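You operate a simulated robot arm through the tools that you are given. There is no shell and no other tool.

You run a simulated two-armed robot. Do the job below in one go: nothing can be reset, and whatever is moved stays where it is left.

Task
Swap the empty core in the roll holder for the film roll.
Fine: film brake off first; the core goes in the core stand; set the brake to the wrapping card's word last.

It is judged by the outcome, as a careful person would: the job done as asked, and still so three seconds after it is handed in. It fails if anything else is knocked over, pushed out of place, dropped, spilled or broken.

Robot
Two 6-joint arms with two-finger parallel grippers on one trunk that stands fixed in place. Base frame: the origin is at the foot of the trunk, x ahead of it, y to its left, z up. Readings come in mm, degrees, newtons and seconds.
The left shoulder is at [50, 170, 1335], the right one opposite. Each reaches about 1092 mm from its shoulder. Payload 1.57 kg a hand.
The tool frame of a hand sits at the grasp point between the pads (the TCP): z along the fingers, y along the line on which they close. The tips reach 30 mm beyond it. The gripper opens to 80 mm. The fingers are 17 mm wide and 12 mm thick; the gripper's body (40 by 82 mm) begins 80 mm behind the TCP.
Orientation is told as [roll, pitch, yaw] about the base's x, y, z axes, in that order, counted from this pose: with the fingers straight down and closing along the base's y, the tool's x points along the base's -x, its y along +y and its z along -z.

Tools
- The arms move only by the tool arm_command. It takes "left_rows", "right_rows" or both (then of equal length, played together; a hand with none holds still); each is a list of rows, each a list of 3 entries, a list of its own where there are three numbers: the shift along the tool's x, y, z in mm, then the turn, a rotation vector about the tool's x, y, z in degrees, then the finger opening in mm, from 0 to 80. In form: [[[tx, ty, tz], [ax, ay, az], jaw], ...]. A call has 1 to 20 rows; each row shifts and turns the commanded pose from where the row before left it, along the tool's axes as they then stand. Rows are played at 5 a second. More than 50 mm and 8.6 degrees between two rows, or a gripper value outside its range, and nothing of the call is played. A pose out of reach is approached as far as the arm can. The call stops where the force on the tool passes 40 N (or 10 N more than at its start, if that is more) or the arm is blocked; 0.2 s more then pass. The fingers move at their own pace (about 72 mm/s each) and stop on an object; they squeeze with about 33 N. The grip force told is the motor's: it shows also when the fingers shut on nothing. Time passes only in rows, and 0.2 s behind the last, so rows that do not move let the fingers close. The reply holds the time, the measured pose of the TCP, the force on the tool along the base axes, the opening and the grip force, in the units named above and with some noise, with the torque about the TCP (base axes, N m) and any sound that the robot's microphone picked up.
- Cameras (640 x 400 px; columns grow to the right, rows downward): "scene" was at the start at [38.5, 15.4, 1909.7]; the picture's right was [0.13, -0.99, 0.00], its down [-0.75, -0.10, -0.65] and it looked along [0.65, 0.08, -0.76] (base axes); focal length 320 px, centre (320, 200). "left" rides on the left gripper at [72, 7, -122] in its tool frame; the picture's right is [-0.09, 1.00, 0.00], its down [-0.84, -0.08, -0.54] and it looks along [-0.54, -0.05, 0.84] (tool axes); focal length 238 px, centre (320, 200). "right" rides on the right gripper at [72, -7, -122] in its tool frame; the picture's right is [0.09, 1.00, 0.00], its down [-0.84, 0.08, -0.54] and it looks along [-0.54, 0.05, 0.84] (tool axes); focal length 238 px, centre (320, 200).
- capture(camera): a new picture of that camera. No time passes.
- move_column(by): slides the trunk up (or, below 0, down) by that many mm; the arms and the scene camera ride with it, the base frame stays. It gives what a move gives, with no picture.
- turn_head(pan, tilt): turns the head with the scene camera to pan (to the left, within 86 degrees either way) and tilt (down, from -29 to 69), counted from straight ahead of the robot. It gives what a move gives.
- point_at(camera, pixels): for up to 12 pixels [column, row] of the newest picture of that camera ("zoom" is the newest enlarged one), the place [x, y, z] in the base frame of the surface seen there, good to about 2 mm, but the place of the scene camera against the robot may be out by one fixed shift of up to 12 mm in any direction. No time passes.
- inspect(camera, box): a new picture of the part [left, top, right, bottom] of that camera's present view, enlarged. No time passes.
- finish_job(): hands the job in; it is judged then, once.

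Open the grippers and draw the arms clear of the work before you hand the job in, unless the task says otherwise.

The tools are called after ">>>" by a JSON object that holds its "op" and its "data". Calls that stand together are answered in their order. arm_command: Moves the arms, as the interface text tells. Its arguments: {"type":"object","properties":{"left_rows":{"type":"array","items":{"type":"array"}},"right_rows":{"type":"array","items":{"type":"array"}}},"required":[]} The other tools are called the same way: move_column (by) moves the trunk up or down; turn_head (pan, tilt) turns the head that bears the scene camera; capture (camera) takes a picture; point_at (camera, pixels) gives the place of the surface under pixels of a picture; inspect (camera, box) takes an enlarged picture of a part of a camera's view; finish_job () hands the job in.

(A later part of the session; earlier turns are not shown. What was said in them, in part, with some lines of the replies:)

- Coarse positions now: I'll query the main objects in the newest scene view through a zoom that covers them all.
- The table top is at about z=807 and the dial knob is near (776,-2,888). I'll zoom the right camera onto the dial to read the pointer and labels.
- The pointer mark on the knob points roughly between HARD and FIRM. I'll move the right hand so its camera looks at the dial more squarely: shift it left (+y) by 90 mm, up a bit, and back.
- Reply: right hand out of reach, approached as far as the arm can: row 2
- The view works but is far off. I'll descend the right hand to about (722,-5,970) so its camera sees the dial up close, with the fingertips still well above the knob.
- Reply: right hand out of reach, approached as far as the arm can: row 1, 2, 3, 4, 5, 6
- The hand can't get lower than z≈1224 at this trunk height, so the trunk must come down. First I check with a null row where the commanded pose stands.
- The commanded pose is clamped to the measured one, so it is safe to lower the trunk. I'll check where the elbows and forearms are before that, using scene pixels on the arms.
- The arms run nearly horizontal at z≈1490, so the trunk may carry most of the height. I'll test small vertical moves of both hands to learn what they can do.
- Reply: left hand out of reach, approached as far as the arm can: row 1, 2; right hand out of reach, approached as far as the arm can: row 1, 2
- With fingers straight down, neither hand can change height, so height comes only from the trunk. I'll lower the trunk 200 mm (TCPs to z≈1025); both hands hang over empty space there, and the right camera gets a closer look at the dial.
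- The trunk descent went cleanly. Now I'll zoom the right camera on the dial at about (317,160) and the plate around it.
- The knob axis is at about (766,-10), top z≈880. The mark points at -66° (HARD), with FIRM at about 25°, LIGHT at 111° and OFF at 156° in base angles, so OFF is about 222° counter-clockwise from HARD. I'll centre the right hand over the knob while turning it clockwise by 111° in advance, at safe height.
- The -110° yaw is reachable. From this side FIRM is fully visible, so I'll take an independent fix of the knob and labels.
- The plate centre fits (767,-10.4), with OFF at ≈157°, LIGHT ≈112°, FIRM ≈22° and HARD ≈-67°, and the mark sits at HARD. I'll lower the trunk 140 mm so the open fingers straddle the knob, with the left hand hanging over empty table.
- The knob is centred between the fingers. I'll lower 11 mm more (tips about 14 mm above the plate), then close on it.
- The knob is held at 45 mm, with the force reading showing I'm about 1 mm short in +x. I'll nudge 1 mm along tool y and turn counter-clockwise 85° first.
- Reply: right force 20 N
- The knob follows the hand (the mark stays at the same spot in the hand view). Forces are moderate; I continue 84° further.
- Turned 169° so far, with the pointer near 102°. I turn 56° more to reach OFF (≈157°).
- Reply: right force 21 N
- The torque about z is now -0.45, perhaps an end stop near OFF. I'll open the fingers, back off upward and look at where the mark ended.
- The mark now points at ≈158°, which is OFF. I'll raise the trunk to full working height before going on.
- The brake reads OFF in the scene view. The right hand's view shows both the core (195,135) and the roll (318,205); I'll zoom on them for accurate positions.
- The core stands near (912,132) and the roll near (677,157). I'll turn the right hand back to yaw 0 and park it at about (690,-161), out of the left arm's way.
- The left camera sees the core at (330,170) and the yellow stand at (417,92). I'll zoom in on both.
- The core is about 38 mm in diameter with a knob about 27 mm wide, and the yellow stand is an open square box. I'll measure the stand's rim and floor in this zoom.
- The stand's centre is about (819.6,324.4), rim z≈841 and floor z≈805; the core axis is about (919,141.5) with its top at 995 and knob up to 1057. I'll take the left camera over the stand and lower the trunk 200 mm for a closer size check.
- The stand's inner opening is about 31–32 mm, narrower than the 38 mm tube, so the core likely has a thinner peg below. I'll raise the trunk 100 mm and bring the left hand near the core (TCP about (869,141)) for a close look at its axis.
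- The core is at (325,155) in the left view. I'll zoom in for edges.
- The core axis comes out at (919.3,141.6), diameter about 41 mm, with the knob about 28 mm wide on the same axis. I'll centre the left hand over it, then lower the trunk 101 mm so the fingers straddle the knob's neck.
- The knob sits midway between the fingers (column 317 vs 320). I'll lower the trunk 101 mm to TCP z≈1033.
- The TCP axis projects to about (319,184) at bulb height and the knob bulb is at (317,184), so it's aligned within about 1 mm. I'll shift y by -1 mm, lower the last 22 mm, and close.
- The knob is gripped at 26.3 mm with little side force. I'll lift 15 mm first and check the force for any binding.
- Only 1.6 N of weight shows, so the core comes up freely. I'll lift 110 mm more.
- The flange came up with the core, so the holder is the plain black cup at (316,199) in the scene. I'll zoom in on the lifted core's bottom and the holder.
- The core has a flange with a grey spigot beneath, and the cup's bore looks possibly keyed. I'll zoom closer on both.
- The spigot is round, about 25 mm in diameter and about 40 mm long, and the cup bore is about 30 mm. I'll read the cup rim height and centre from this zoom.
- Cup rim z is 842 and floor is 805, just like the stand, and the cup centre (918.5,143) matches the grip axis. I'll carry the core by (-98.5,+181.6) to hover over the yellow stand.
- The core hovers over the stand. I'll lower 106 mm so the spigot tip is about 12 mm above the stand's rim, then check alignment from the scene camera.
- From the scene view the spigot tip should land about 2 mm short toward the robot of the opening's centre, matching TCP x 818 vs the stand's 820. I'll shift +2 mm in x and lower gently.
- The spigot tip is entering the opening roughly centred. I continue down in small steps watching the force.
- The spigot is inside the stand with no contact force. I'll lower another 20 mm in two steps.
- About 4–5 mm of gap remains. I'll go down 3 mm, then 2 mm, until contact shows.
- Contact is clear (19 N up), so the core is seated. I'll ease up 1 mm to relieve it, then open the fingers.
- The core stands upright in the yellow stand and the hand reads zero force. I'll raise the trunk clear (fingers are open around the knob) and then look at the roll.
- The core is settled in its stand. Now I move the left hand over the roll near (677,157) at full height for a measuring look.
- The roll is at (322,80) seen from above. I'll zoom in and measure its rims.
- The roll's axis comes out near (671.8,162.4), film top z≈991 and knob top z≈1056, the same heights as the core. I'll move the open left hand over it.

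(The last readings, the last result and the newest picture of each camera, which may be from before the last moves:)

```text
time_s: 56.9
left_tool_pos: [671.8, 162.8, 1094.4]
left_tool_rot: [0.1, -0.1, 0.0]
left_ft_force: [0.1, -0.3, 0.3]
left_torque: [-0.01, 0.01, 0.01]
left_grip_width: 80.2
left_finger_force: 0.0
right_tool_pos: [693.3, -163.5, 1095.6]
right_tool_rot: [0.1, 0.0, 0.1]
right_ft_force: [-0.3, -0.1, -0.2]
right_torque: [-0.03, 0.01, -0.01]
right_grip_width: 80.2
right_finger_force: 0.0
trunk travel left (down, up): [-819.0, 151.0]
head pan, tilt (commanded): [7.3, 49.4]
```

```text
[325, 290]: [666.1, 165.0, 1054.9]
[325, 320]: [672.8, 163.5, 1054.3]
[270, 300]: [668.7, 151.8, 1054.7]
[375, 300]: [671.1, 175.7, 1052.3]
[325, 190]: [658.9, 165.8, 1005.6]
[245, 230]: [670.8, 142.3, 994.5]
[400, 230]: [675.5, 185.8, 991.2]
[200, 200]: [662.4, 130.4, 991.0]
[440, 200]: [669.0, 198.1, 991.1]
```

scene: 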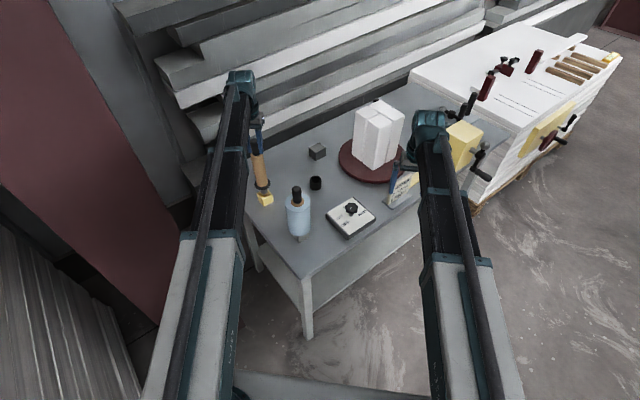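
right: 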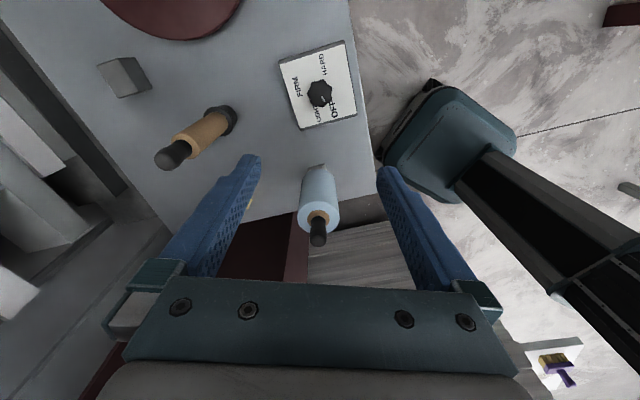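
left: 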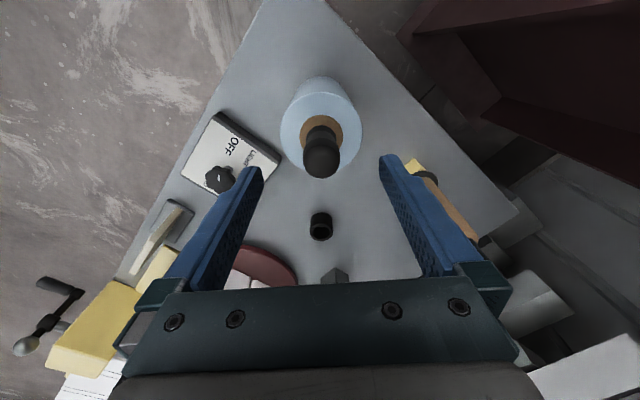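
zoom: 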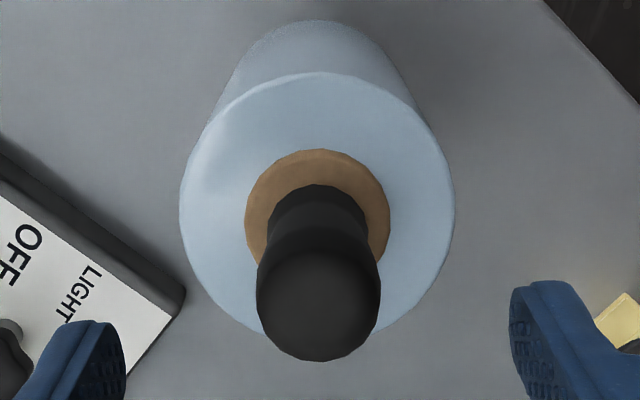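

The knob is about 1 mm off in +y, with x matched. I'll shift +1 mm in y, lower 61 mm to TCP z≈1033, and close.

>>> {"op": "arm_command", "data": {"left_rows": [[[0, 1, 0], [0, 0, 0], 80], [[0, 0, 0], [0, 0, 0], 80]]}}

>>> {"op": "move_column", "data": {"by": -61}}

>>> {"op": "arm_command", "data": {"left_rows": [[[0, 0, 0], [0, 0, 0], 50], [[0, 0, 0], [0, 0, 0], 30], [[0, 0, 0], [0, 0, 0], 10], [[0, 0, 0], [0, 0, 0], 10], [[0, 0, 0], [0, 0, 0], 10]]}}

>>> {"op": "capture", "data": {"camera": "left"}}

```text
time_s: 57.5
left_tool_pos: [671.2, 162.7, 1093.5]
left_tool_rot: [0.1, 0.0, 0.1]
left_ft_force: [0.0, 0.6, 0.3]
left_torque: [0.0, 0.0, -0.01]
left_grip_width: 79.9
left_finger_force: 0.0
right_tool_pos: [693.2, -162.9, 1094.1]
right_tool_rot: [0.0, 0.1, 0.1]
right_ft_force: [0.4, -0.2, -0.8]
right_torque: [-0.02, 0.01, 0.0]
right_grip_width: 79.9
right_finger_force: 0.1
trunk travel left (down, up): [-819.0, 151.0]
head pan, tilt (commanded): [7.3, 49.4]
```

```text
time_s: 58.5
left_tool_pos: [669.7, 162.5, 1033.2]
left_tool_rot: [0.0, 0.0, -0.1]
left_ft_force: [-0.1, -0.5, 0.4]
left_torque: [-0.03, -0.04, 0.0]
left_grip_width: 80.0
left_finger_force: 0.0
right_tool_pos: [691.5, -162.7, 1033.6]
right_tool_rot: [0.0, 0.0, 0.1]
right_ft_force: [0.5, -0.6, 0.5]
right_torque: [0.0, 0.0, -0.01]
right_grip_width: 80.2
right_finger_force: 0.1
trunk travel left (down, up): [-758.0, 212.0]
head pan, tilt (commanded): [7.3, 49.4]
```

```text
time_s: 59.8
left_tool_pos: [670.6, 163.4, 1034.0]
left_tool_rot: [0.0, -0.1, 0.0]
left_ft_force: [-0.4, 0.4, 0.7]
left_torque: [0.14, 0.01, -0.01]
left_grip_width: 26.7
left_finger_force: 33.6
right_tool_pos: [692.4, -163.1, 1032.9]
right_tool_rot: [0.0, -0.1, 0.1]
right_ft_force: [0.4, -0.1, -1.1]
right_torque: [-0.02, 0.01, 0.03]
right_grip_width: 80.0
right_finger_force: 0.0
trunk travel left (down, up): [-758.0, 212.0]
head pan, tilt (commanded): [7.3, 49.4]
```

```text
taken
```

left: 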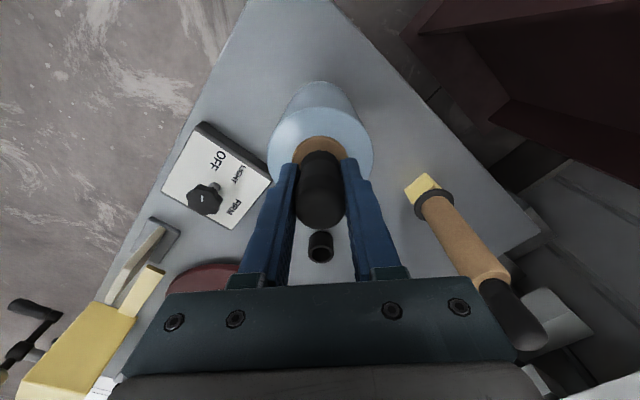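

The roll's knob is gripped at 26.7 mm. I'll lift 15 mm and check the weight and that the white stand stays put.

>>> {"op": "move_column", "data": {"by": 15}}

>>> {"op": "inspect", "data": {"camera": "scene", "box": [255, 170, 345, 260]}}

```text
time_s: 60.4
left_tool_pos: [671.6, 163.6, 1046.5]
left_tool_rot: [-0.1, 0.0, 0.0]
left_ft_force: [0.5, 0.0, -4.8]
left_torque: [0.09, 0.01, -0.01]
left_grip_width: 26.8
left_finger_force: 33.5
right_tool_pos: [693.7, -164.0, 1048.0]
right_tool_rot: [0.0, 0.0, 0.1]
right_ft_force: [-0.4, 0.4, 1.3]
right_torque: [0.04, 0.02, -0.01]
right_grip_width: 80.0
right_finger_force: 0.1
trunk travel left (down, up): [-773.0, 197.0]
head pan, tilt (commanded): [7.3, 49.4]
```

```text
4.44 times, centred on (300, 215) of scene
```

zoom: 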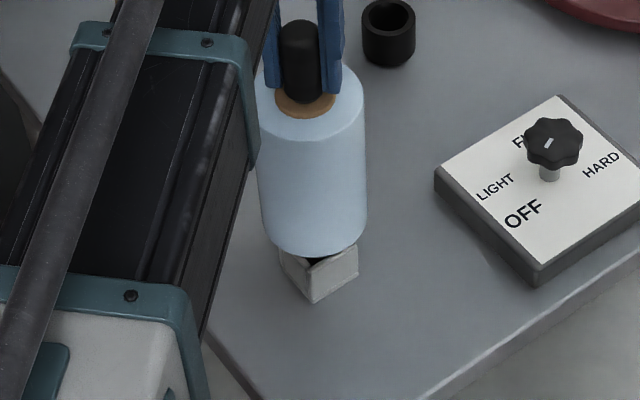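

The 4.8 N weight is fully carried and the white stand stays in place. I'll lift another 100 mm.

>>> {"op": "move_column", "data": {"by": 35}}

>>> {"op": "move_column", "data": {"by": 75}}

>>> {"op": "capture", "data": {"camera": "scene"}}

>>> {"op": "capture", "data": {"camera": "left"}}

```text
time_s: 61.2
left_tool_pos: [672.4, 163.5, 1082.9]
left_tool_rot: [0.0, 0.0, 0.0]
left_ft_force: [-0.4, -0.9, -4.9]
left_torque: [-0.09, -0.01, 0.02]
left_grip_width: 26.7
left_finger_force: 33.3
right_tool_pos: [692.3, -162.6, 1082.6]
right_tool_rot: [0.0, 0.0, 0.1]
right_ft_force: [0.6, 0.2, 0.1]
right_torque: [0.02, 0.03, -0.02]
right_grip_width: 80.0
right_finger_force: 0.0
trunk travel left (down, up): [-808.0, 162.0]
head pan, tilt (commanded): [7.3, 49.4]
```

```text
time_s: 62.3
left_tool_pos: [671.1, 162.6, 1157.5]
left_tool_rot: [0.0, -0.1, 0.0]
left_ft_force: [-0.8, -0.2, -5.5]
left_torque: [-0.08, 0.04, 0.0]
left_grip_width: 26.5
left_finger_force: 33.2
right_tool_pos: [693.1, -163.6, 1157.6]
right_tool_rot: [0.0, 0.0, 0.2]
right_ft_force: [-0.1, 0.6, 0.3]
right_torque: [0.04, 0.0, 0.0]
right_grip_width: 79.8
right_finger_force: 0.1
trunk travel left (down, up): [-883.0, 87.0]
head pan, tilt (commanded): [7.3, 49.4]
```

```text
taken
```

scene: 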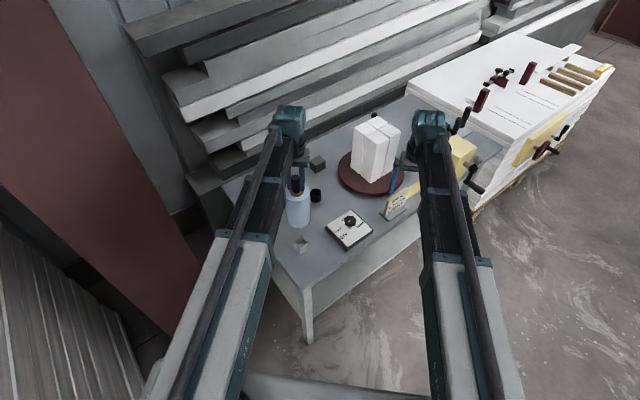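

```text
taken
```

left: 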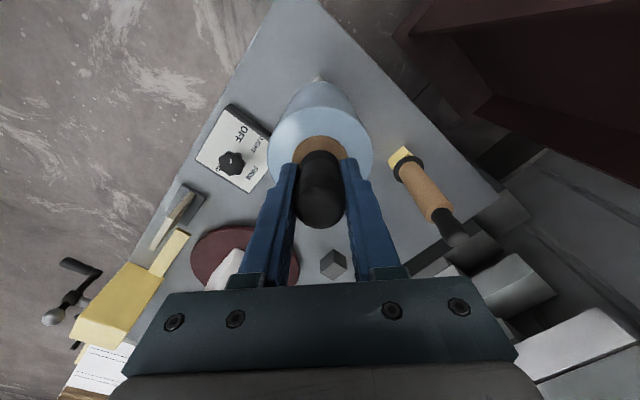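

The roll hangs freely. I'll carry it by (+247,-19.7) mm to hover over the black holder cup, starting and ending gently.

>>> {"op": "arm_command", "data": {"left_rows": [[[-12, -1, 0], [0, 0, 0], 10], [[-26, -2, 0], [0, 0, 0], 10], [[-36, -3, 0], [0, 0, 0], 10], [[-36, -3, 0], [0, 0, 0], 10], [[-36, -3, 0], [0, 0, 0], 10], [[-36, -3, 0], [0, 0, 0], 10], [[-30, -2.2, 0], [0, 0, 0], 10], [[-20, -1.5, 0], [0, 0, 0], 10], [[-10, -1, 0], [0, 0, 0], 10], [[-5, 0, 0], [0, 0, 0], 10], [[0, 0, 0], [0, 0, 0], 10], [[0, 0, 0], [0, 0, 0], 10]]}}

>>> {"op": "capture", "data": {"camera": "scene"}}

>>> {"op": "capture", "data": {"camera": "left"}}

```text
time_s: 64.9
left_tool_pos: [918.3, 143.3, 1157.9]
left_tool_rot: [-0.1, 0.1, 0.0]
left_ft_force: [0.1, 0.3, -5.0]
left_torque: [-0.06, 0.0, -0.03]
left_grip_width: 26.2
left_finger_force: 33.1
right_tool_pos: [692.5, -162.9, 1157.6]
right_tool_rot: [0.1, 0.0, 0.1]
right_ft_force: [-0.7, -1.1, 0.2]
right_torque: [0.02, -0.01, 0.01]
right_grip_width: 79.9
right_finger_force: 0.0
trunk travel left (down, up): [-883.0, 87.0]
head pan, tilt (commanded): [7.3, 49.4]
```

```text
taken
```

scene: 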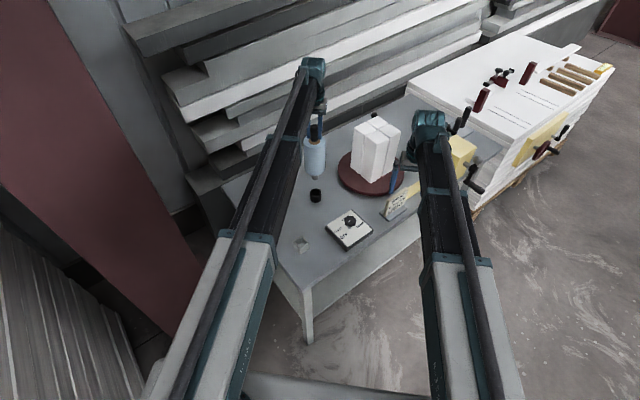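

```text
taken
```

left: 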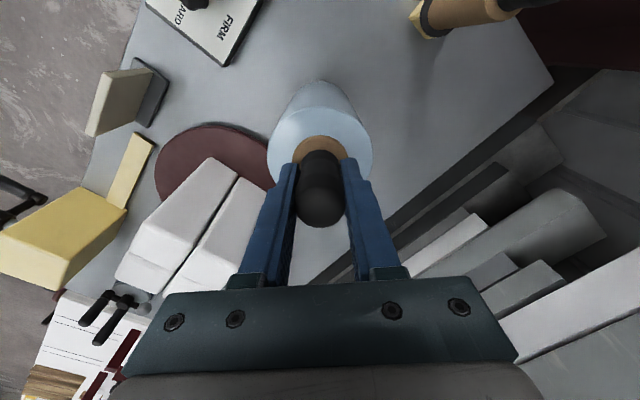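

Hovering at (918.3,143.3). I'll lower 75 mm so the spigot tip is about 12 mm above the cup and check alignment.

>>> {"op": "move_column", "data": {"by": -75}}

>>> {"op": "inspect", "data": {"camera": "scene", "box": [298, 165, 334, 201]}}

>>> {"op": "inspect", "data": {"camera": "right", "box": [400, 140, 540, 280]}}

```text
time_s: 66.0
left_tool_pos: [917.6, 143.0, 1083.5]
left_tool_rot: [-0.1, 0.0, 0.0]
left_ft_force: [0.4, -0.2, -4.5]
left_torque: [-0.09, 0.02, 0.03]
left_grip_width: 26.6
left_finger_force: 32.8
right_tool_pos: [692.7, -163.4, 1082.7]
right_tool_rot: [0.0, 0.0, 0.0]
right_ft_force: [-0.6, 0.0, 0.1]
right_torque: [0.0, 0.01, 0.02]
right_grip_width: 80.1
right_finger_force: 0.1
trunk travel left (down, up): [-808.0, 162.0]
head pan, tilt (commanded): [7.3, 49.4]
```

```text
11.11 times, centred on (316, 183) of scene
```

zoom: 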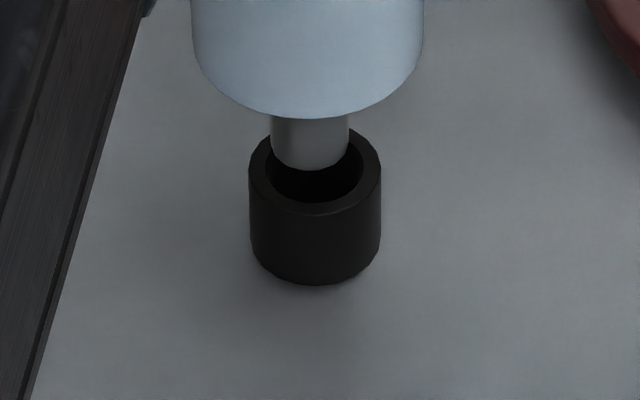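

```text
2.86 times, centred on (470, 210) of right
```

zoom: 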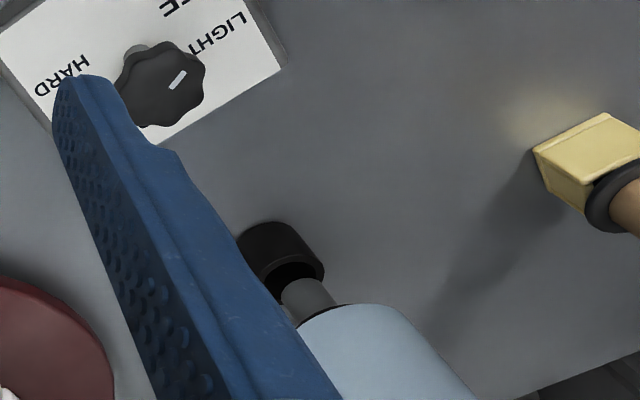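

The spigot sits about 1 mm to the image-left (+y) of the bore centre. I'll shift -1 mm in y and lower 9 mm to just above the rim, then recheck.

>>> {"op": "arm_command", "data": {"left_rows": [[[0, -1, 0], [0, 0, 0], 10], [[0, 0, 0], [0, 0, 0], 10]]}}

>>> {"op": "move_column", "data": {"by": -9}}

>>> {"op": "inspect", "data": {"camera": "scene", "box": [300, 165, 332, 197]}}

>>> {"op": "inspect", "data": {"camera": "right", "box": [440, 180, 520, 260]}}

```text
time_s: 66.6
left_tool_pos: [917.6, 142.1, 1082.6]
left_tool_rot: [0.0, 0.0, 0.1]
left_ft_force: [-0.5, 0.3, -4.7]
left_torque: [-0.11, 0.03, -0.01]
left_grip_width: 26.6
left_finger_force: 32.9
right_tool_pos: [693.2, -162.8, 1083.1]
right_tool_rot: [0.0, 0.0, 0.1]
right_ft_force: [0.4, 0.8, -0.4]
right_torque: [0.01, -0.01, 0.0]
right_grip_width: 80.0
right_finger_force: 0.0
trunk travel left (down, up): [-808.0, 162.0]
head pan, tilt (commanded): [7.3, 49.4]
```

```text
time_s: 67.2
left_tool_pos: [917.8, 141.6, 1073.1]
left_tool_rot: [-0.1, 0.0, 0.1]
left_ft_force: [-0.6, -0.7, -4.4]
left_torque: [-0.1, -0.02, 0.0]
left_grip_width: 26.3
left_finger_force: 33.1
right_tool_pos: [691.8, -163.2, 1074.2]
right_tool_rot: [-0.1, 0.0, 0.2]
right_ft_force: [-0.3, -0.4, 0.1]
right_torque: [-0.01, -0.02, 0.02]
right_grip_width: 80.1
right_finger_force: 0.0
trunk travel left (down, up): [-799.0, 171.0]
head pan, tilt (commanded): [7.3, 49.4]
```

```text
12.50 times, centred on (316, 181) of scene
```

zoom: 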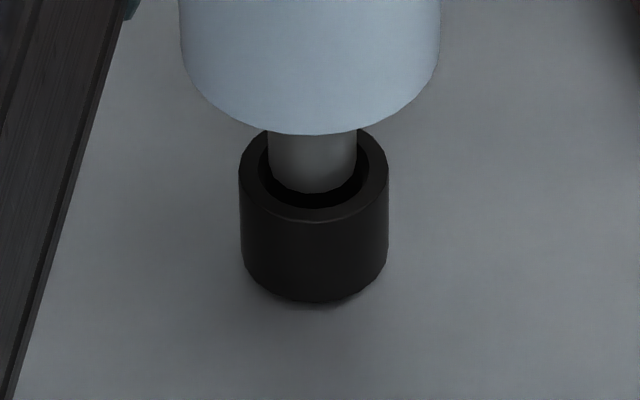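

```text
5.00 times, centred on (480, 220) of right
```

zoom: 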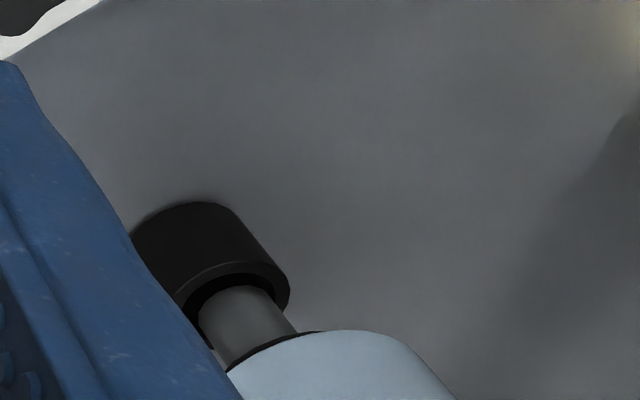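

The spigot now sits centrally over the bore in the scene view (312 vs 311.5). I'll lower in small steps, watching the force.

>>> {"op": "move_column", "data": {"by": -8}}

>>> {"op": "move_column", "data": {"by": -12}}

>>> {"op": "inspect", "data": {"camera": "scene", "box": [300, 160, 332, 192]}}

```text
time_s: 67.8
left_tool_pos: [917.6, 142.8, 1066.6]
left_tool_rot: [0.0, 0.0, 0.0]
left_ft_force: [0.0, 0.3, -4.0]
left_torque: [0.09, 0.0, -0.01]
left_grip_width: 26.4
left_finger_force: 33.0
right_tool_pos: [693.2, -162.3, 1066.6]
right_tool_rot: [0.0, 0.0, 0.1]
right_ft_force: [0.3, -0.6, -0.9]
right_torque: [-0.01, 0.0, 0.03]
right_grip_width: 79.9
right_finger_force: 0.1
trunk travel left (down, up): [-791.0, 179.0]
head pan, tilt (commanded): [7.3, 49.4]
```

```text
time_s: 68.4
left_tool_pos: [917.4, 142.0, 1053.8]
left_tool_rot: [-0.1, 0.0, -0.1]
left_ft_force: [-0.1, -0.7, -3.7]
left_torque: [-0.05, -0.05, 0.01]
left_grip_width: 26.9
left_finger_force: 33.3
right_tool_pos: [692.4, -164.2, 1054.0]
right_tool_rot: [-0.1, 0.1, 0.1]
right_ft_force: [0.2, 0.1, -0.2]
right_torque: [-0.02, -0.01, 0.01]
right_grip_width: 80.1
right_finger_force: 0.1
trunk travel left (down, up): [-779.0, 191.0]
head pan, tilt (commanded): [7.3, 49.4]
```

```text
12.50 times, centred on (316, 176) of scene
```

zoom: 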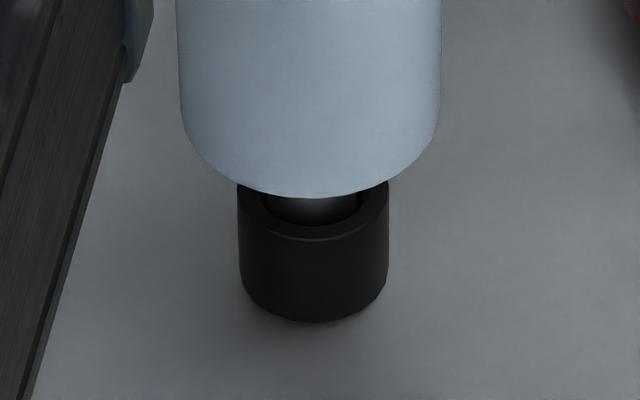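

The spigot is well inside the bore with hardly any contact. Continuing down 14 mm, then in small steps.

>>> {"op": "move_column", "data": {"by": -10}}

>>> {"op": "move_column", "data": {"by": -6}}

>>> {"op": "move_column", "data": {"by": -3}}

```text
time_s: 68.9
left_tool_pos: [917.8, 141.5, 1044.9]
left_tool_rot: [0.0, -0.1, -0.1]
left_ft_force: [0.1, 0.3, -4.7]
left_torque: [-0.01, -0.01, -0.01]
left_grip_width: 26.7
left_finger_force: 33.1
right_tool_pos: [693.9, -162.7, 1044.6]
right_tool_rot: [-0.1, 0.0, 0.0]
right_ft_force: [0.1, 0.5, -0.4]
right_torque: [0.0, 0.02, 0.02]
right_grip_width: 80.0
right_finger_force: 0.0
trunk travel left (down, up): [-769.0, 201.0]
head pan, tilt (commanded): [7.3, 49.4]
```

```text
time_s: 69.5
left_tool_pos: [917.6, 141.5, 1036.9]
left_tool_rot: [0.0, 0.0, 0.1]
left_ft_force: [0.0, -0.2, -4.8]
left_torque: [0.02, 0.0, 0.01]
left_grip_width: 26.4
left_finger_force: 32.6
right_tool_pos: [693.0, -162.3, 1038.1]
right_tool_rot: [0.0, -0.1, 0.1]
right_ft_force: [0.3, -0.3, 0.3]
right_torque: [0.0, 0.02, 0.0]
right_grip_width: 80.1
right_finger_force: 0.0
trunk travel left (down, up): [-763.0, 207.0]
head pan, tilt (commanded): [7.3, 49.4]
```

```text
time_s: 70.0
left_tool_pos: [916.2, 140.7, 1036.1]
left_tool_rot: [0.0, 0.0, 0.0]
left_ft_force: [2.2, -0.7, 4.8]
left_torque: [0.04, -0.28, -0.01]
left_grip_width: 26.4
left_finger_force: 32.9
right_tool_pos: [692.5, -163.0, 1035.3]
right_tool_rot: [0.0, 0.0, 0.1]
right_ft_force: [-0.1, -1.0, 0.7]
right_torque: [-0.02, 0.0, -0.02]
right_grip_width: 80.0
right_finger_force: 0.1
trunk travel left (down, up): [-760.0, 210.0]
head pan, tilt (commanded): [7.3, 49.4]
```

Contact begins at TCP z≈1035. I'll press 1 mm more to confirm that it's a firm seat and look at it.

>>> {"op": "move_column", "data": {"by": -1}}

>>> {"op": "inspect", "data": {"camera": "scene", "box": [295, 140, 340, 190]}}

>>> {"op": "inspect", "data": {"camera": "right", "box": [440, 180, 540, 280]}}

```text
time_s: 70.5
left_tool_pos: [916.6, 141.6, 1035.4]
left_tool_rot: [0.0, -0.1, -0.1]
left_ft_force: [5.5, 0.2, 19.5]
left_torque: [0.07, -0.86, -0.01]
left_grip_width: 26.4
left_finger_force: 32.8
right_tool_pos: [691.5, -163.6, 1034.8]
right_tool_rot: [0.0, -0.1, 0.1]
right_ft_force: [0.2, 0.2, 0.5]
right_torque: [-0.02, -0.02, 0.02]
right_grip_width: 79.8
right_finger_force: 0.1
trunk travel left (down, up): [-759.0, 211.0]
head pan, tilt (commanded): [7.3, 49.4]
```

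```text
8.00 times, centred on (318, 165) of scene
```

zoom: 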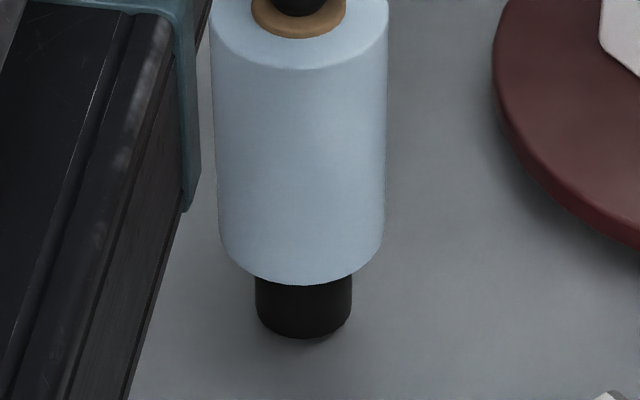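

```text
4.00 times, centred on (490, 230) of right
```

zoom: 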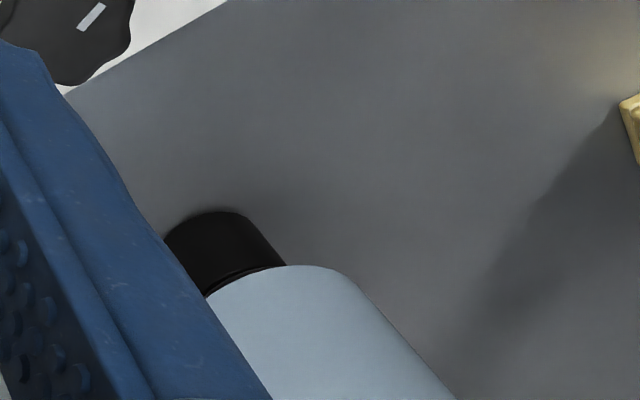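

It's seated (19.5 N, film bottom flush on the cup). I'll ease up 1.5 mm to unload, then open slowly.

>>> {"op": "move_column", "data": {"by": 1.5}}

>>> {"op": "arm_command", "data": {"left_rows": [[[0, 0, 0], [0, 0, 0], 29], [[0, 0, 0], [0, 0, 0], 36], [[0, 0, 0], [0, 0, 0], 60], [[0, 0, 0], [0, 0, 0], 80], [[0, 0, 0], [0, 0, 0], 80], [[0, 0, 0], [0, 0, 0], 80]]}}

>>> {"op": "capture", "data": {"camera": "left"}}

>>> {"op": "inspect", "data": {"camera": "scene", "box": [280, 110, 350, 200]}}

```text
time_s: 71.0
left_tool_pos: [917.4, 142.3, 1036.2]
left_tool_rot: [0.0, 0.0, 0.0]
left_ft_force: [3.6, 0.9, 3.5]
left_torque: [0.0, -0.65, -0.01]
left_grip_width: 26.6
left_finger_force: 32.9
right_tool_pos: [692.0, -163.9, 1035.5]
right_tool_rot: [0.0, 0.1, 0.1]
right_ft_force: [-0.4, 0.8, 0.4]
right_torque: [0.03, -0.01, -0.01]
right_grip_width: 80.0
right_finger_force: 0.1
trunk travel left (down, up): [-761.0, 209.0]
head pan, tilt (commanded): [7.3, 49.4]
```

```text
time_s: 72.4
left_tool_pos: [916.5, 142.4, 1035.6]
left_tool_rot: [-0.1, 0.0, 0.0]
left_ft_force: [0.1, 0.5, 0.5]
left_torque: [0.02, -0.03, -0.01]
left_grip_width: 80.2
left_finger_force: 0.0
right_tool_pos: [692.7, -162.8, 1036.0]
right_tool_rot: [0.0, 0.0, 0.1]
right_ft_force: [-0.2, 0.1, 0.0]
right_torque: [0.03, 0.01, 0.0]
right_grip_width: 80.1
right_finger_force: 0.0
trunk travel left (down, up): [-761.0, 209.0]
head pan, tilt (commanded): [7.3, 49.4]
```

```text
taken
```

left: 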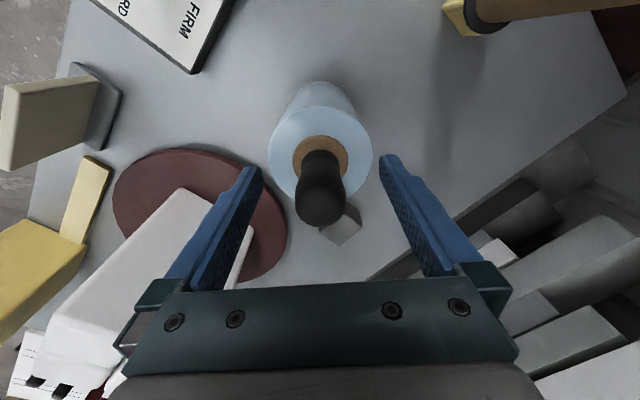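

```text
4.44 times, centred on (315, 155) of scene
```

zoom: 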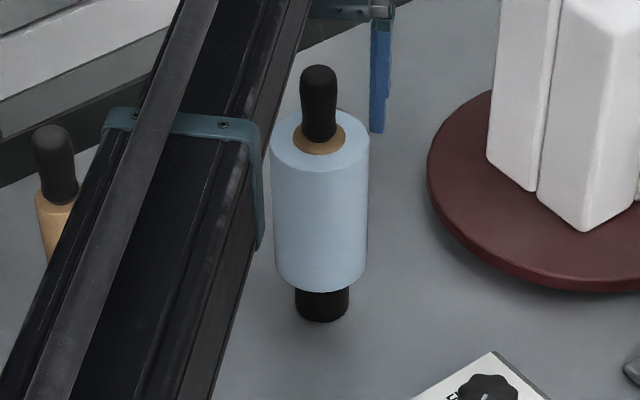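

The roll stands upright on its own in the holder and the hand is free. I'll raise the trunk clear of it.

>>> {"op": "move_column", "data": {"by": 60}}

>>> {"op": "move_column", "data": {"by": 129}}

>>> {"op": "capture", "data": {"camera": "scene"}}

>>> {"op": "capture", "data": {"camera": "left"}}

```text
time_s: 73.4
left_tool_pos: [917.3, 142.2, 1096.7]
left_tool_rot: [0.0, 0.1, 0.0]
left_ft_force: [0.7, 0.2, -1.0]
left_torque: [0.02, 0.02, 0.01]
left_grip_width: 79.9
left_finger_force: 0.0
right_tool_pos: [692.5, -163.5, 1095.4]
right_tool_rot: [0.0, 0.1, 0.1]
right_ft_force: [0.1, 0.7, 0.2]
right_torque: [0.01, 0.01, 0.01]
right_grip_width: 80.0
right_finger_force: 0.1
trunk travel left (down, up): [-821.0, 149.0]
head pan, tilt (commanded): [7.3, 49.4]
```

```text
time_s: 75.0
left_tool_pos: [916.6, 142.3, 1224.4]
left_tool_rot: [0.0, 0.0, 0.0]
left_ft_force: [0.0, 0.0, -0.2]
left_torque: [0.0, -0.01, -0.01]
left_grip_width: 80.2
left_finger_force: 0.1
right_tool_pos: [692.4, -163.3, 1225.1]
right_tool_rot: [0.0, 0.0, 0.0]
right_ft_force: [-0.9, 0.3, -0.4]
right_torque: [-0.01, 0.02, -0.02]
right_grip_width: 80.1
right_finger_force: 0.1
trunk travel left (down, up): [-950.0, 20.0]
head pan, tilt (commanded): [7.3, 49.4]
```

```text
taken
```

scene: 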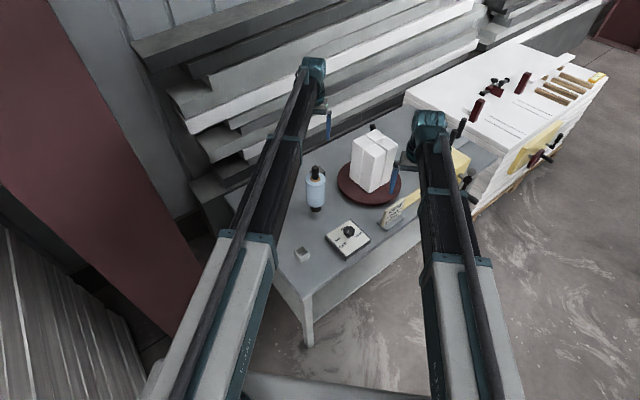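

```text
taken
```

left: 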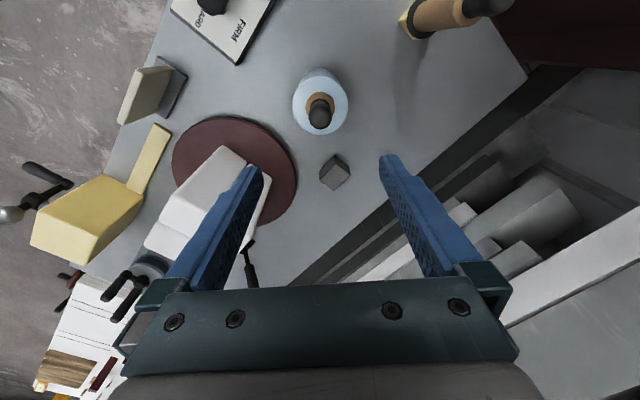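

The roll, core and white stand all look right. I'll park the left hand at about (690,420) and move the right hand over the dial, turning it to yaw +114.6° to reuse the grip that worked.

>>> {"op": "arm_command", "data": {"left_rows": [[[20, 20, 0], [0, 0, 0], 80], [[29, 36, 0], [0, 0, 0], 80], [[29, 36, 0], [0, 0, 0], 80], [[29, 36, 0], [0, 0, 0], 80], [[29, 36, 0], [0, 0, 0], 80], [[29, 36, 0], [0, 0, 0], 80], [[29, 36, 0], [0, 0, 0], 80], [[29, 36, 0], [0, 0, 0], 80], [[3, 6, 0], [0, 0, 0], 80], [[0, 0, 0], [0, 0, 0], 80], [[0, 0, 0], [0, 0, 0], 80], [[0, 0, 0], [0, 0, 0], 80], [[0, 0, 0], [0, 0, 0], 80], [[0, 0, 0], [0, 0, 0], 80], [[0, 0, 0], [0, 0, 0], 80], [[0, 0, 0], [0, 0, 0], 80], [[0, 0, 0], [0, 0, 0], 80], [[0, 0, 0], [0, 0, 0], 80]], "right_rows": [[[-18.6, 38.1, 0], [0, 0, 0], 80], [[-18.6, 38.1, 0], [0, 0, 0], 80], [[-18.6, 38.1, 0], [0, 0, 0], 80], [[-18.7, 38.0, 0], [0, 0, 0], 80], [[0, 0, 0], [0, 0, -8.5], 80], [[0, 0, 0], [0, 0, -8.5], 80], [[0, 0, 0], [0, 0, -8.5], 80], [[0, 0, 0], [0, 0, -8.5], 80], [[0, 0, 0], [0, 0, -8.5], 80], [[0, 0, 0], [0, 0, -8.5], 80], [[0, 0, 0], [0, 0, -8.5], 80], [[0, 0, 0], [0, 0, -8.5], 80], [[0, 0, 0], [0, 0, -8.5], 80], [[0, 0, 0], [0, 0, -8.5], 80], [[0, 0, 0], [0, 0, -8.5], 80], [[0, 0, 0], [0, 0, -8.5], 80], [[0, 0, 0], [0, 0, -8.5], 80], [[0, 0, 0], [0, 0, -4.0], 80]]}}

>>> {"op": "capture", "data": {"camera": "right"}}

>>> {"op": "capture", "data": {"camera": "left"}}

>>> {"op": "capture", "data": {"camera": "scene"}}

```text
time_s: 78.8
left_tool_pos: [690.2, 418.8, 1224.9]
left_tool_rot: [0.0, 0.0, 0.0]
left_ft_force: [-0.4, 0.0, -0.5]
left_torque: [-0.01, 0.02, 0.0]
left_grip_width: 79.9
left_finger_force: 0.0
right_tool_pos: [765.8, -10.7, 1224.6]
right_tool_rot: [0.0, 0.0, 114.7]
right_ft_force: [-0.2, -0.5, 0.2]
right_torque: [0.02, 0.01, 0.03]
right_grip_width: 80.0
right_finger_force: 0.1
trunk travel left (down, up): [-950.0, 20.0]
head pan, tilt (commanded): [7.3, 49.4]
```

```text
taken
```

right: 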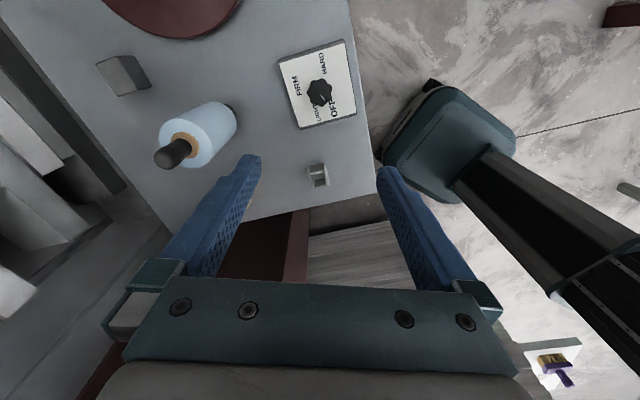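

```text
taken
```

left: 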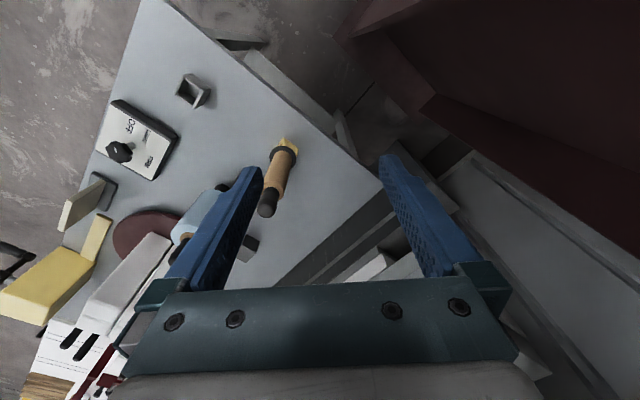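

```text
taken
```

scene: 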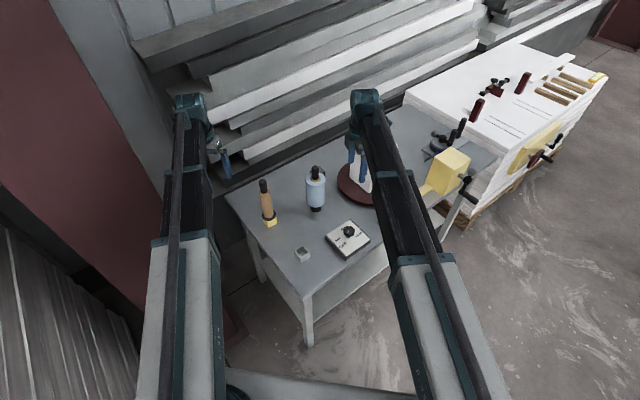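

Both hands are in position and clear. I'll lower the trunk 340 mm so the right fingers straddle the knob, as before.

>>> {"op": "move_column", "data": {"by": -200}}

>>> {"op": "move_column", "data": {"by": -138}}

>>> {"op": "capture", "data": {"camera": "right"}}

>>> {"op": "inspect", "data": {"camera": "right", "box": [190, 20, 430, 250]}}

```text
time_s: 81.0
left_tool_pos: [690.5, 419.0, 1024.3]
left_tool_rot: [0.0, 0.0, 0.0]
left_ft_force: [-0.4, 0.4, -0.5]
left_torque: [0.03, 0.0, 0.02]
left_grip_width: 79.9
left_finger_force: 0.0
right_tool_pos: [767.0, -10.3, 1025.7]
right_tool_rot: [0.0, 0.0, 114.6]
right_ft_force: [-0.4, 0.4, -0.1]
right_torque: [-0.02, 0.0, -0.05]
right_grip_width: 79.8
right_finger_force: 0.1
trunk travel left (down, up): [-750.0, 220.0]
head pan, tilt (commanded): [7.3, 49.4]
```

```text
time_s: 82.6
left_tool_pos: [690.8, 419.3, 887.8]
left_tool_rot: [0.0, 0.0, 0.0]
left_ft_force: [-0.9, -0.5, 0.4]
left_torque: [0.02, 0.04, -0.03]
left_grip_width: 80.2
left_finger_force: 0.0
right_tool_pos: [766.5, -11.1, 887.2]
right_tool_rot: [0.0, 0.1, 114.7]
right_ft_force: [0.2, 0.0, -0.5]
right_torque: [0.01, -0.04, -0.04]
right_grip_width: 80.0
right_finger_force: 0.0
trunk travel left (down, up): [-612.0, 358.0]
head pan, tilt (commanded): [7.3, 49.4]
```

```text
taken
```

right: 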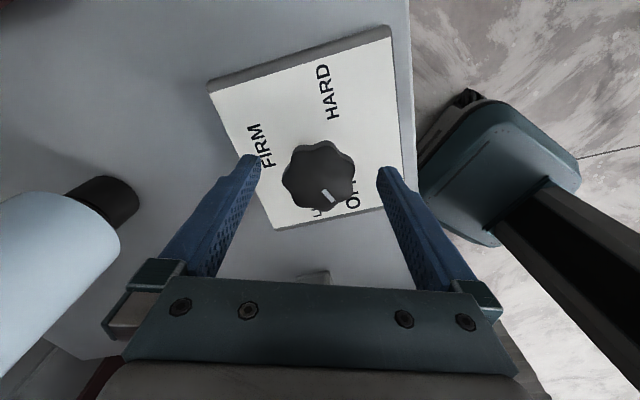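

```text
1.74 times, centred on (310, 135) of right
```

zoom: 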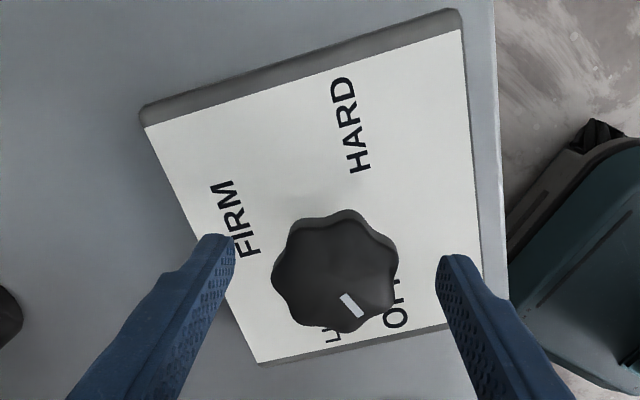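

The knob is still at OFF and centred between the fingers. I'll lower the last 13 mm and close on it.

>>> {"op": "move_column", "data": {"by": -13}}

>>> {"op": "arm_command", "data": {"right_rows": [[[0, 0, 0], [0, 0, 0], 50], [[0, 0, 0], [0, 0, 0], 30], [[0, 0, 0], [0, 0, 0], 20], [[0, 0, 0], [0, 0, 0], 20]]}}

>>> {"op": "inspect", "data": {"camera": "right", "box": [190, 20, 430, 250]}}

```text
time_s: 83.2
left_tool_pos: [690.6, 420.8, 875.0]
left_tool_rot: [-0.1, 0.0, 0.0]
left_ft_force: [-1.4, -0.4, -0.2]
left_torque: [0.03, -0.02, -0.01]
left_grip_width: 79.8
left_finger_force: 0.1
right_tool_pos: [766.3, -10.8, 873.6]
right_tool_rot: [0.1, 0.0, 114.6]
right_ft_force: [0.4, 0.2, 0.1]
right_torque: [-0.01, 0.05, 0.02]
right_grip_width: 80.0
right_finger_force: 0.0
trunk travel left (down, up): [-599.0, 371.0]
head pan, tilt (commanded): [7.3, 49.4]
```

```text
time_s: 84.2
left_tool_pos: [691.2, 419.9, 874.4]
left_tool_rot: [0.0, 0.0, 0.0]
left_ft_force: [0.1, 0.4, 0.0]
left_torque: [0.0, -0.01, 0.01]
left_grip_width: 79.9
left_finger_force: 0.1
right_tool_pos: [766.8, -10.2, 873.0]
right_tool_rot: [0.0, 0.0, 114.6]
right_ft_force: [3.6, 1.7, 3.9]
right_torque: [0.08, 0.13, 0.0]
right_grip_width: 45.0
right_finger_force: 44.8
trunk travel left (down, up): [-599.0, 371.0]
head pan, tilt (commanded): [7.3, 49.4]
```

```text
1.74 times, centred on (310, 135) of right
```

zoom: 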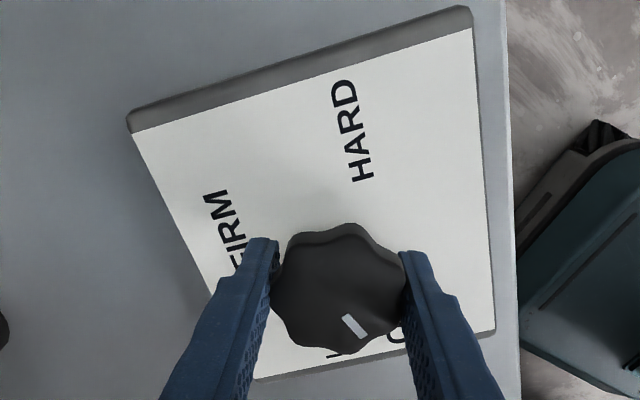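

The knob is held at 45 mm with low forces. I'll turn it 45° clockwise from OFF to LIGHT.

>>> {"op": "arm_command", "data": {"right_rows": [[[0, 0, 0], [0, 0, 5], 20], [[0, 0, 0], [0, 0, 8], 20], [[0, 0, 0], [0, 0, 8], 20], [[0, 0, 0], [0, 0, 8], 20], [[0, 0, 0], [0, 0, 8], 20], [[0, 0, 0], [0, 0, 8], 20], [[0, 0, 0], [0, 0, 0], 20]]}}

>>> {"op": "capture", "data": {"camera": "right"}}

```text
time_s: 85.8
left_tool_pos: [691.9, 419.9, 874.3]
left_tool_rot: [0.0, 0.0, 0.0]
left_ft_force: [-0.9, -0.1, 0.0]
left_torque: [-0.02, -0.01, 0.0]
left_grip_width: 80.1
left_finger_force: 0.1
right_tool_pos: [767.3, -9.3, 874.8]
right_tool_rot: [-0.1, 0.0, 69.5]
right_ft_force: [19.7, 2.7, 18.0]
right_torque: [-0.64, 0.72, 0.04]
right_grip_width: 45.2
right_finger_force: 45.2
trunk travel left (down, up): [-599.0, 371.0]
head pan, tilt (commanded): [7.3, 49.4]
```

```text
taken
```

right: 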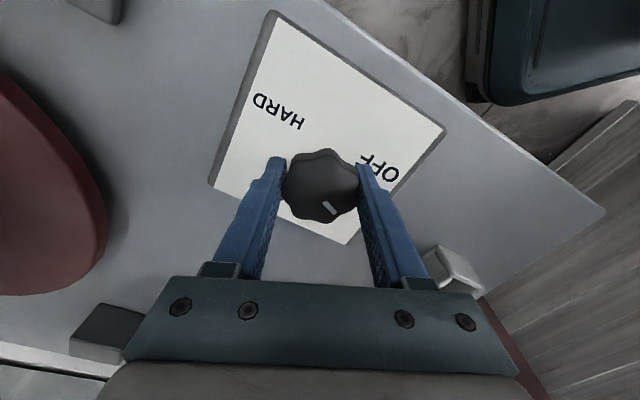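

The turn is done with the mark still fixed in the hand's view. I'll open the fingers and measure where the mark points.

>>> {"op": "arm_command", "data": {"right_rows": [[[0, 0, 0], [0, 0, 0], 50], [[0, 0, 0], [0, 0, 0], 80], [[0, 0, 0], [0, 0, 0], 80]]}}

>>> {"op": "inspect", "data": {"camera": "right", "box": [200, 20, 440, 250]}}

>>> {"op": "inspect", "data": {"camera": "scene", "box": [300, 130, 420, 230]}}

```text
time_s: 86.6
left_tool_pos: [691.6, 419.5, 873.7]
left_tool_rot: [0.0, 0.0, 0.0]
left_ft_force: [-0.4, -0.2, -0.8]
left_torque: [0.0, -0.03, 0.01]
left_grip_width: 79.8
left_finger_force: 0.0
right_tool_pos: [766.2, -10.2, 873.5]
right_tool_rot: [-0.1, 0.0, 69.7]
right_ft_force: [0.1, 0.7, 0.4]
right_torque: [0.03, 0.0, -0.03]
right_grip_width: 79.9
right_finger_force: 0.2
trunk travel left (down, up): [-599.0, 371.0]
head pan, tilt (commanded): [7.3, 49.4]
```

```text
1.74 times, centred on (320, 135) of right
```

zoom: 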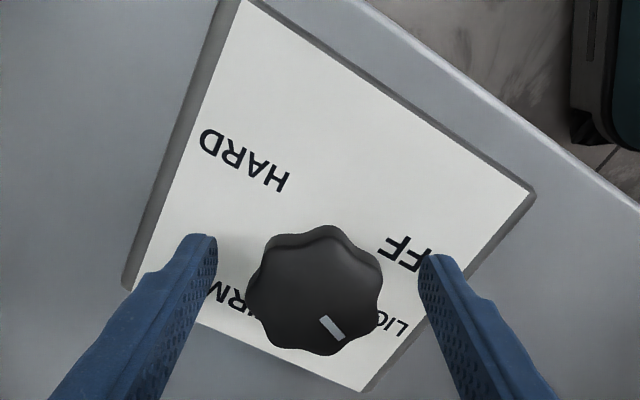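

```text
4.00 times, centred on (360, 180) of scene
```

zoom: 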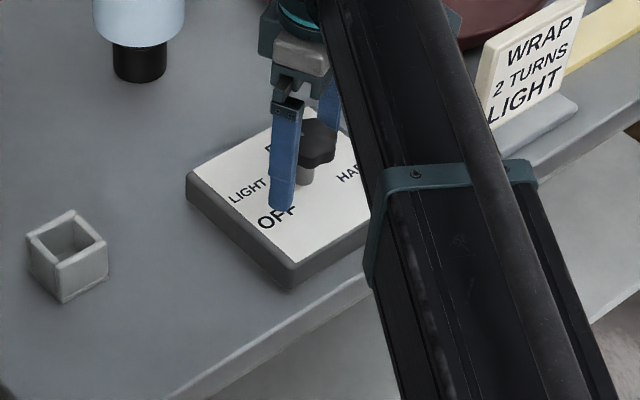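

I'll raise the trunk 200 mm off the knob and then measure the mark from above.

>>> {"op": "move_column", "data": {"by": 200}}

>>> {"op": "capture", "data": {"camera": "right"}}

>>> {"op": "inspect", "data": {"camera": "right", "box": [260, 30, 400, 160]}}

```text
time_s: 88.8
left_tool_pos: [691.4, 419.0, 1074.7]
left_tool_rot: [0.1, 0.0, 0.0]
left_ft_force: [-0.4, -0.1, 0.7]
left_torque: [-0.03, 0.02, -0.01]
left_grip_width: 79.9
left_finger_force: 0.0
right_tool_pos: [766.5, -10.1, 1075.7]
right_tool_rot: [0.0, -0.1, 69.6]
right_ft_force: [0.4, -0.9, 0.0]
right_torque: [0.02, 0.01, -0.01]
right_grip_width: 80.1
right_finger_force: 0.2
trunk travel left (down, up): [-799.0, 171.0]
head pan, tilt (commanded): [7.3, 49.4]
```

```text
taken
```

right: 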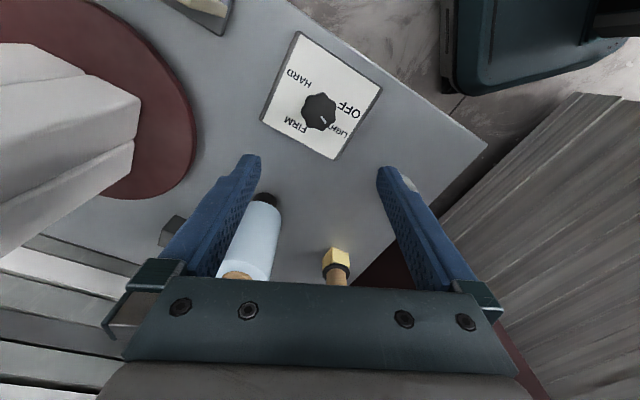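

```text
3.08 times, centred on (330, 95) of right
```

zoom: 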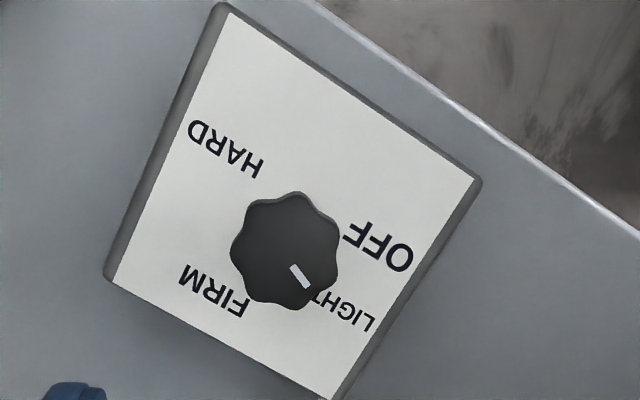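

>>> {"op": "point_at", "data": {"camera": "zoom", "pixels": [[293, 267], [307, 286], [284, 248], [344, 310], [378, 247], [214, 290], [226, 150], [300, 276], [228, 15], [475, 180], [110, 278], [335, 396]]}}

```text
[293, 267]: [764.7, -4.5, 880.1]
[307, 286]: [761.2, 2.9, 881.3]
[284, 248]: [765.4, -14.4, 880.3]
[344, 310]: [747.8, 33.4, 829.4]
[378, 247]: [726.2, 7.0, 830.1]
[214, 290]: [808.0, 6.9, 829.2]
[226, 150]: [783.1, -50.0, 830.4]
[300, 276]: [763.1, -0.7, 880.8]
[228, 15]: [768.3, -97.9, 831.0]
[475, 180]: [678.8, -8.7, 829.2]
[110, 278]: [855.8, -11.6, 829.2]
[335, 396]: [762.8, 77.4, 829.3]
```

The mark points to 112–115° and the LIGHT label is at ≈113°, so the brake is set to LIGHT. I'll raise the trunk fully and draw both arms back to their starting places.

>>> {"op": "move_column", "data": {"by": 151}}

>>> {"op": "arm_command", "data": {"right_rows": [[[0, 0, 0], [0, 0, 8.5], 80], [[0, 0, 0], [0, 0, 8.5], 80], [[0, 0, 0], [0, 0, 8.5], 80], [[0, 0, 0], [0, 0, 8.5], 80], [[0, 0, 0], [0, 0, 8.5], 80], [[0, 0, 0], [0, 0, 8.5], 80], [[0, 0, 0], [0, 0, 8.5], 80], [[0, 0, 0], [0, 0, 8.5], 80], [[0, 0, 0], [0, 0, 1.6], 80], [[18.6, -38, 0], [0, 0, 0], 80], [[18.6, -38, 0], [0, 0, 0], 80], [[18.6, -38, 0], [0, 0, 0], 80], [[18.6, -38, 0], [0, 0, 0], 80], [[0, 0, 0], [0, 0, 0], 80]]}}

>>> {"op": "capture", "data": {"camera": "scene"}}

>>> {"op": "inspect", "data": {"camera": "scene", "box": [240, 140, 420, 280]}}

>>> {"op": "inspect", "data": {"camera": "right", "box": [260, 60, 590, 260]}}

```text
time_s: 90.6
left_tool_pos: [690.8, 418.9, 1225.4]
left_tool_rot: [0.0, 0.1, 0.0]
left_ft_force: [0.1, 0.3, -0.9]
left_torque: [0.03, -0.04, 0.0]
left_grip_width: 79.9
left_finger_force: 0.0
right_tool_pos: [766.0, -10.5, 1224.6]
right_tool_rot: [0.0, 0.0, 69.5]
right_ft_force: [0.0, 0.1, -0.6]
right_torque: [-0.02, 0.0, 0.03]
right_grip_width: 79.9
right_finger_force: 0.0
trunk travel left (down, up): [-950.0, 20.0]
head pan, tilt (commanded): [7.3, 49.4]
```

```text
time_s: 93.6
left_tool_pos: [690.7, 420.2, 1224.5]
left_tool_rot: [-0.1, -0.1, -0.1]
left_ft_force: [-1.6, 0.0, 0.4]
left_torque: [0.0, -0.01, 0.03]
left_grip_width: 80.1
left_finger_force: 0.1
right_tool_pos: [688.4, -162.5, 1224.8]
right_tool_rot: [0.0, 0.1, 0.0]
right_ft_force: [0.8, 0.1, 0.3]
right_torque: [0.01, 0.04, 0.0]
right_grip_width: 79.9
right_finger_force: 0.0
trunk travel left (down, up): [-950.0, 20.0]
head pan, tilt (commanded): [7.3, 49.4]
```

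```text
taken
```

scene: 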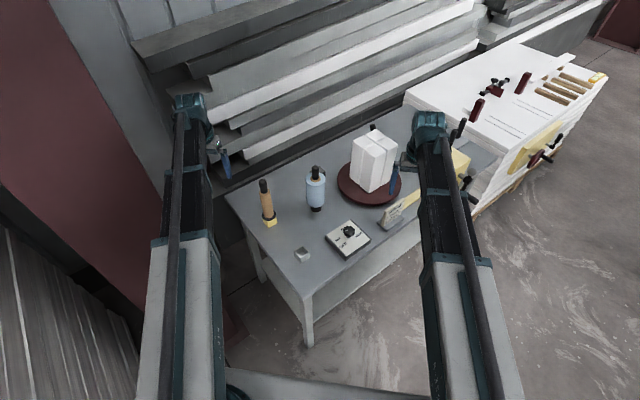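

```text
2.86 times, centred on (330, 210) of scene
```

zoom: 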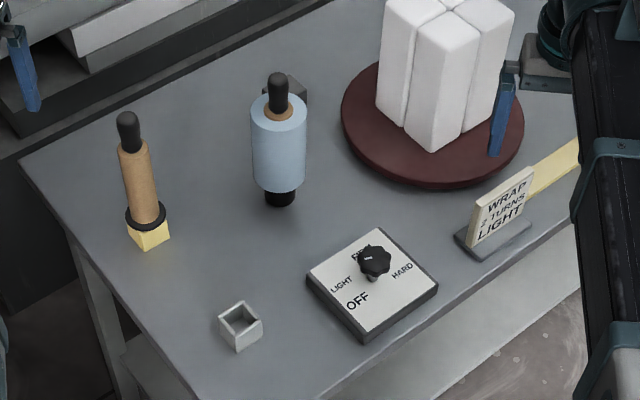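

```text
1.94 times, centred on (425, 160) of right
```

zoom: 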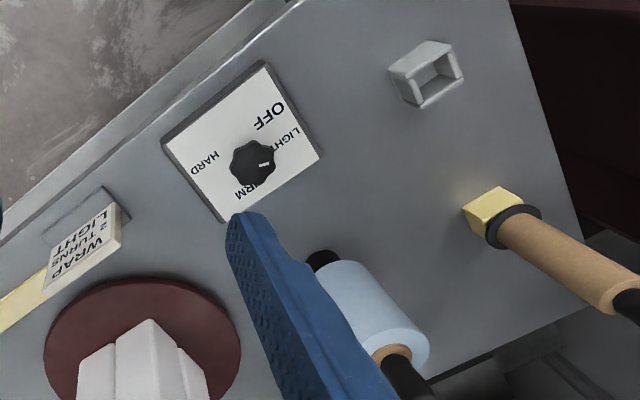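

The roll is upright in the holder and the core is upright in the yellow stand. The brake mark points at LIGHT, everything else is undisturbed, and both hands are open and clear, so I'm handing the job in.

>>> {"op": "finish_job", "data": {}}

```text
The job is handed in.
```

The empty core is out and the film roll is in the holder. I've handed the job in, but no verdict has come back yet.

1. **Brake off first:** I turned the film brake from HARD to OFF before touching anything else.
2. **Core:** it stands upright in the yellow core stand.
3. **Film roll:** it sits fully seated and upright in the black roll holder.
4. **Brake last:** the wrapping card reads "WRAP 2 TURNS LIGHT", so I set the brake to LIGHT. A close-up confirmed the knob's mark points at that label.

In the last pictures, nothing else on the table had moved. Both grippers are open and the arms are drawn back clear of the table.
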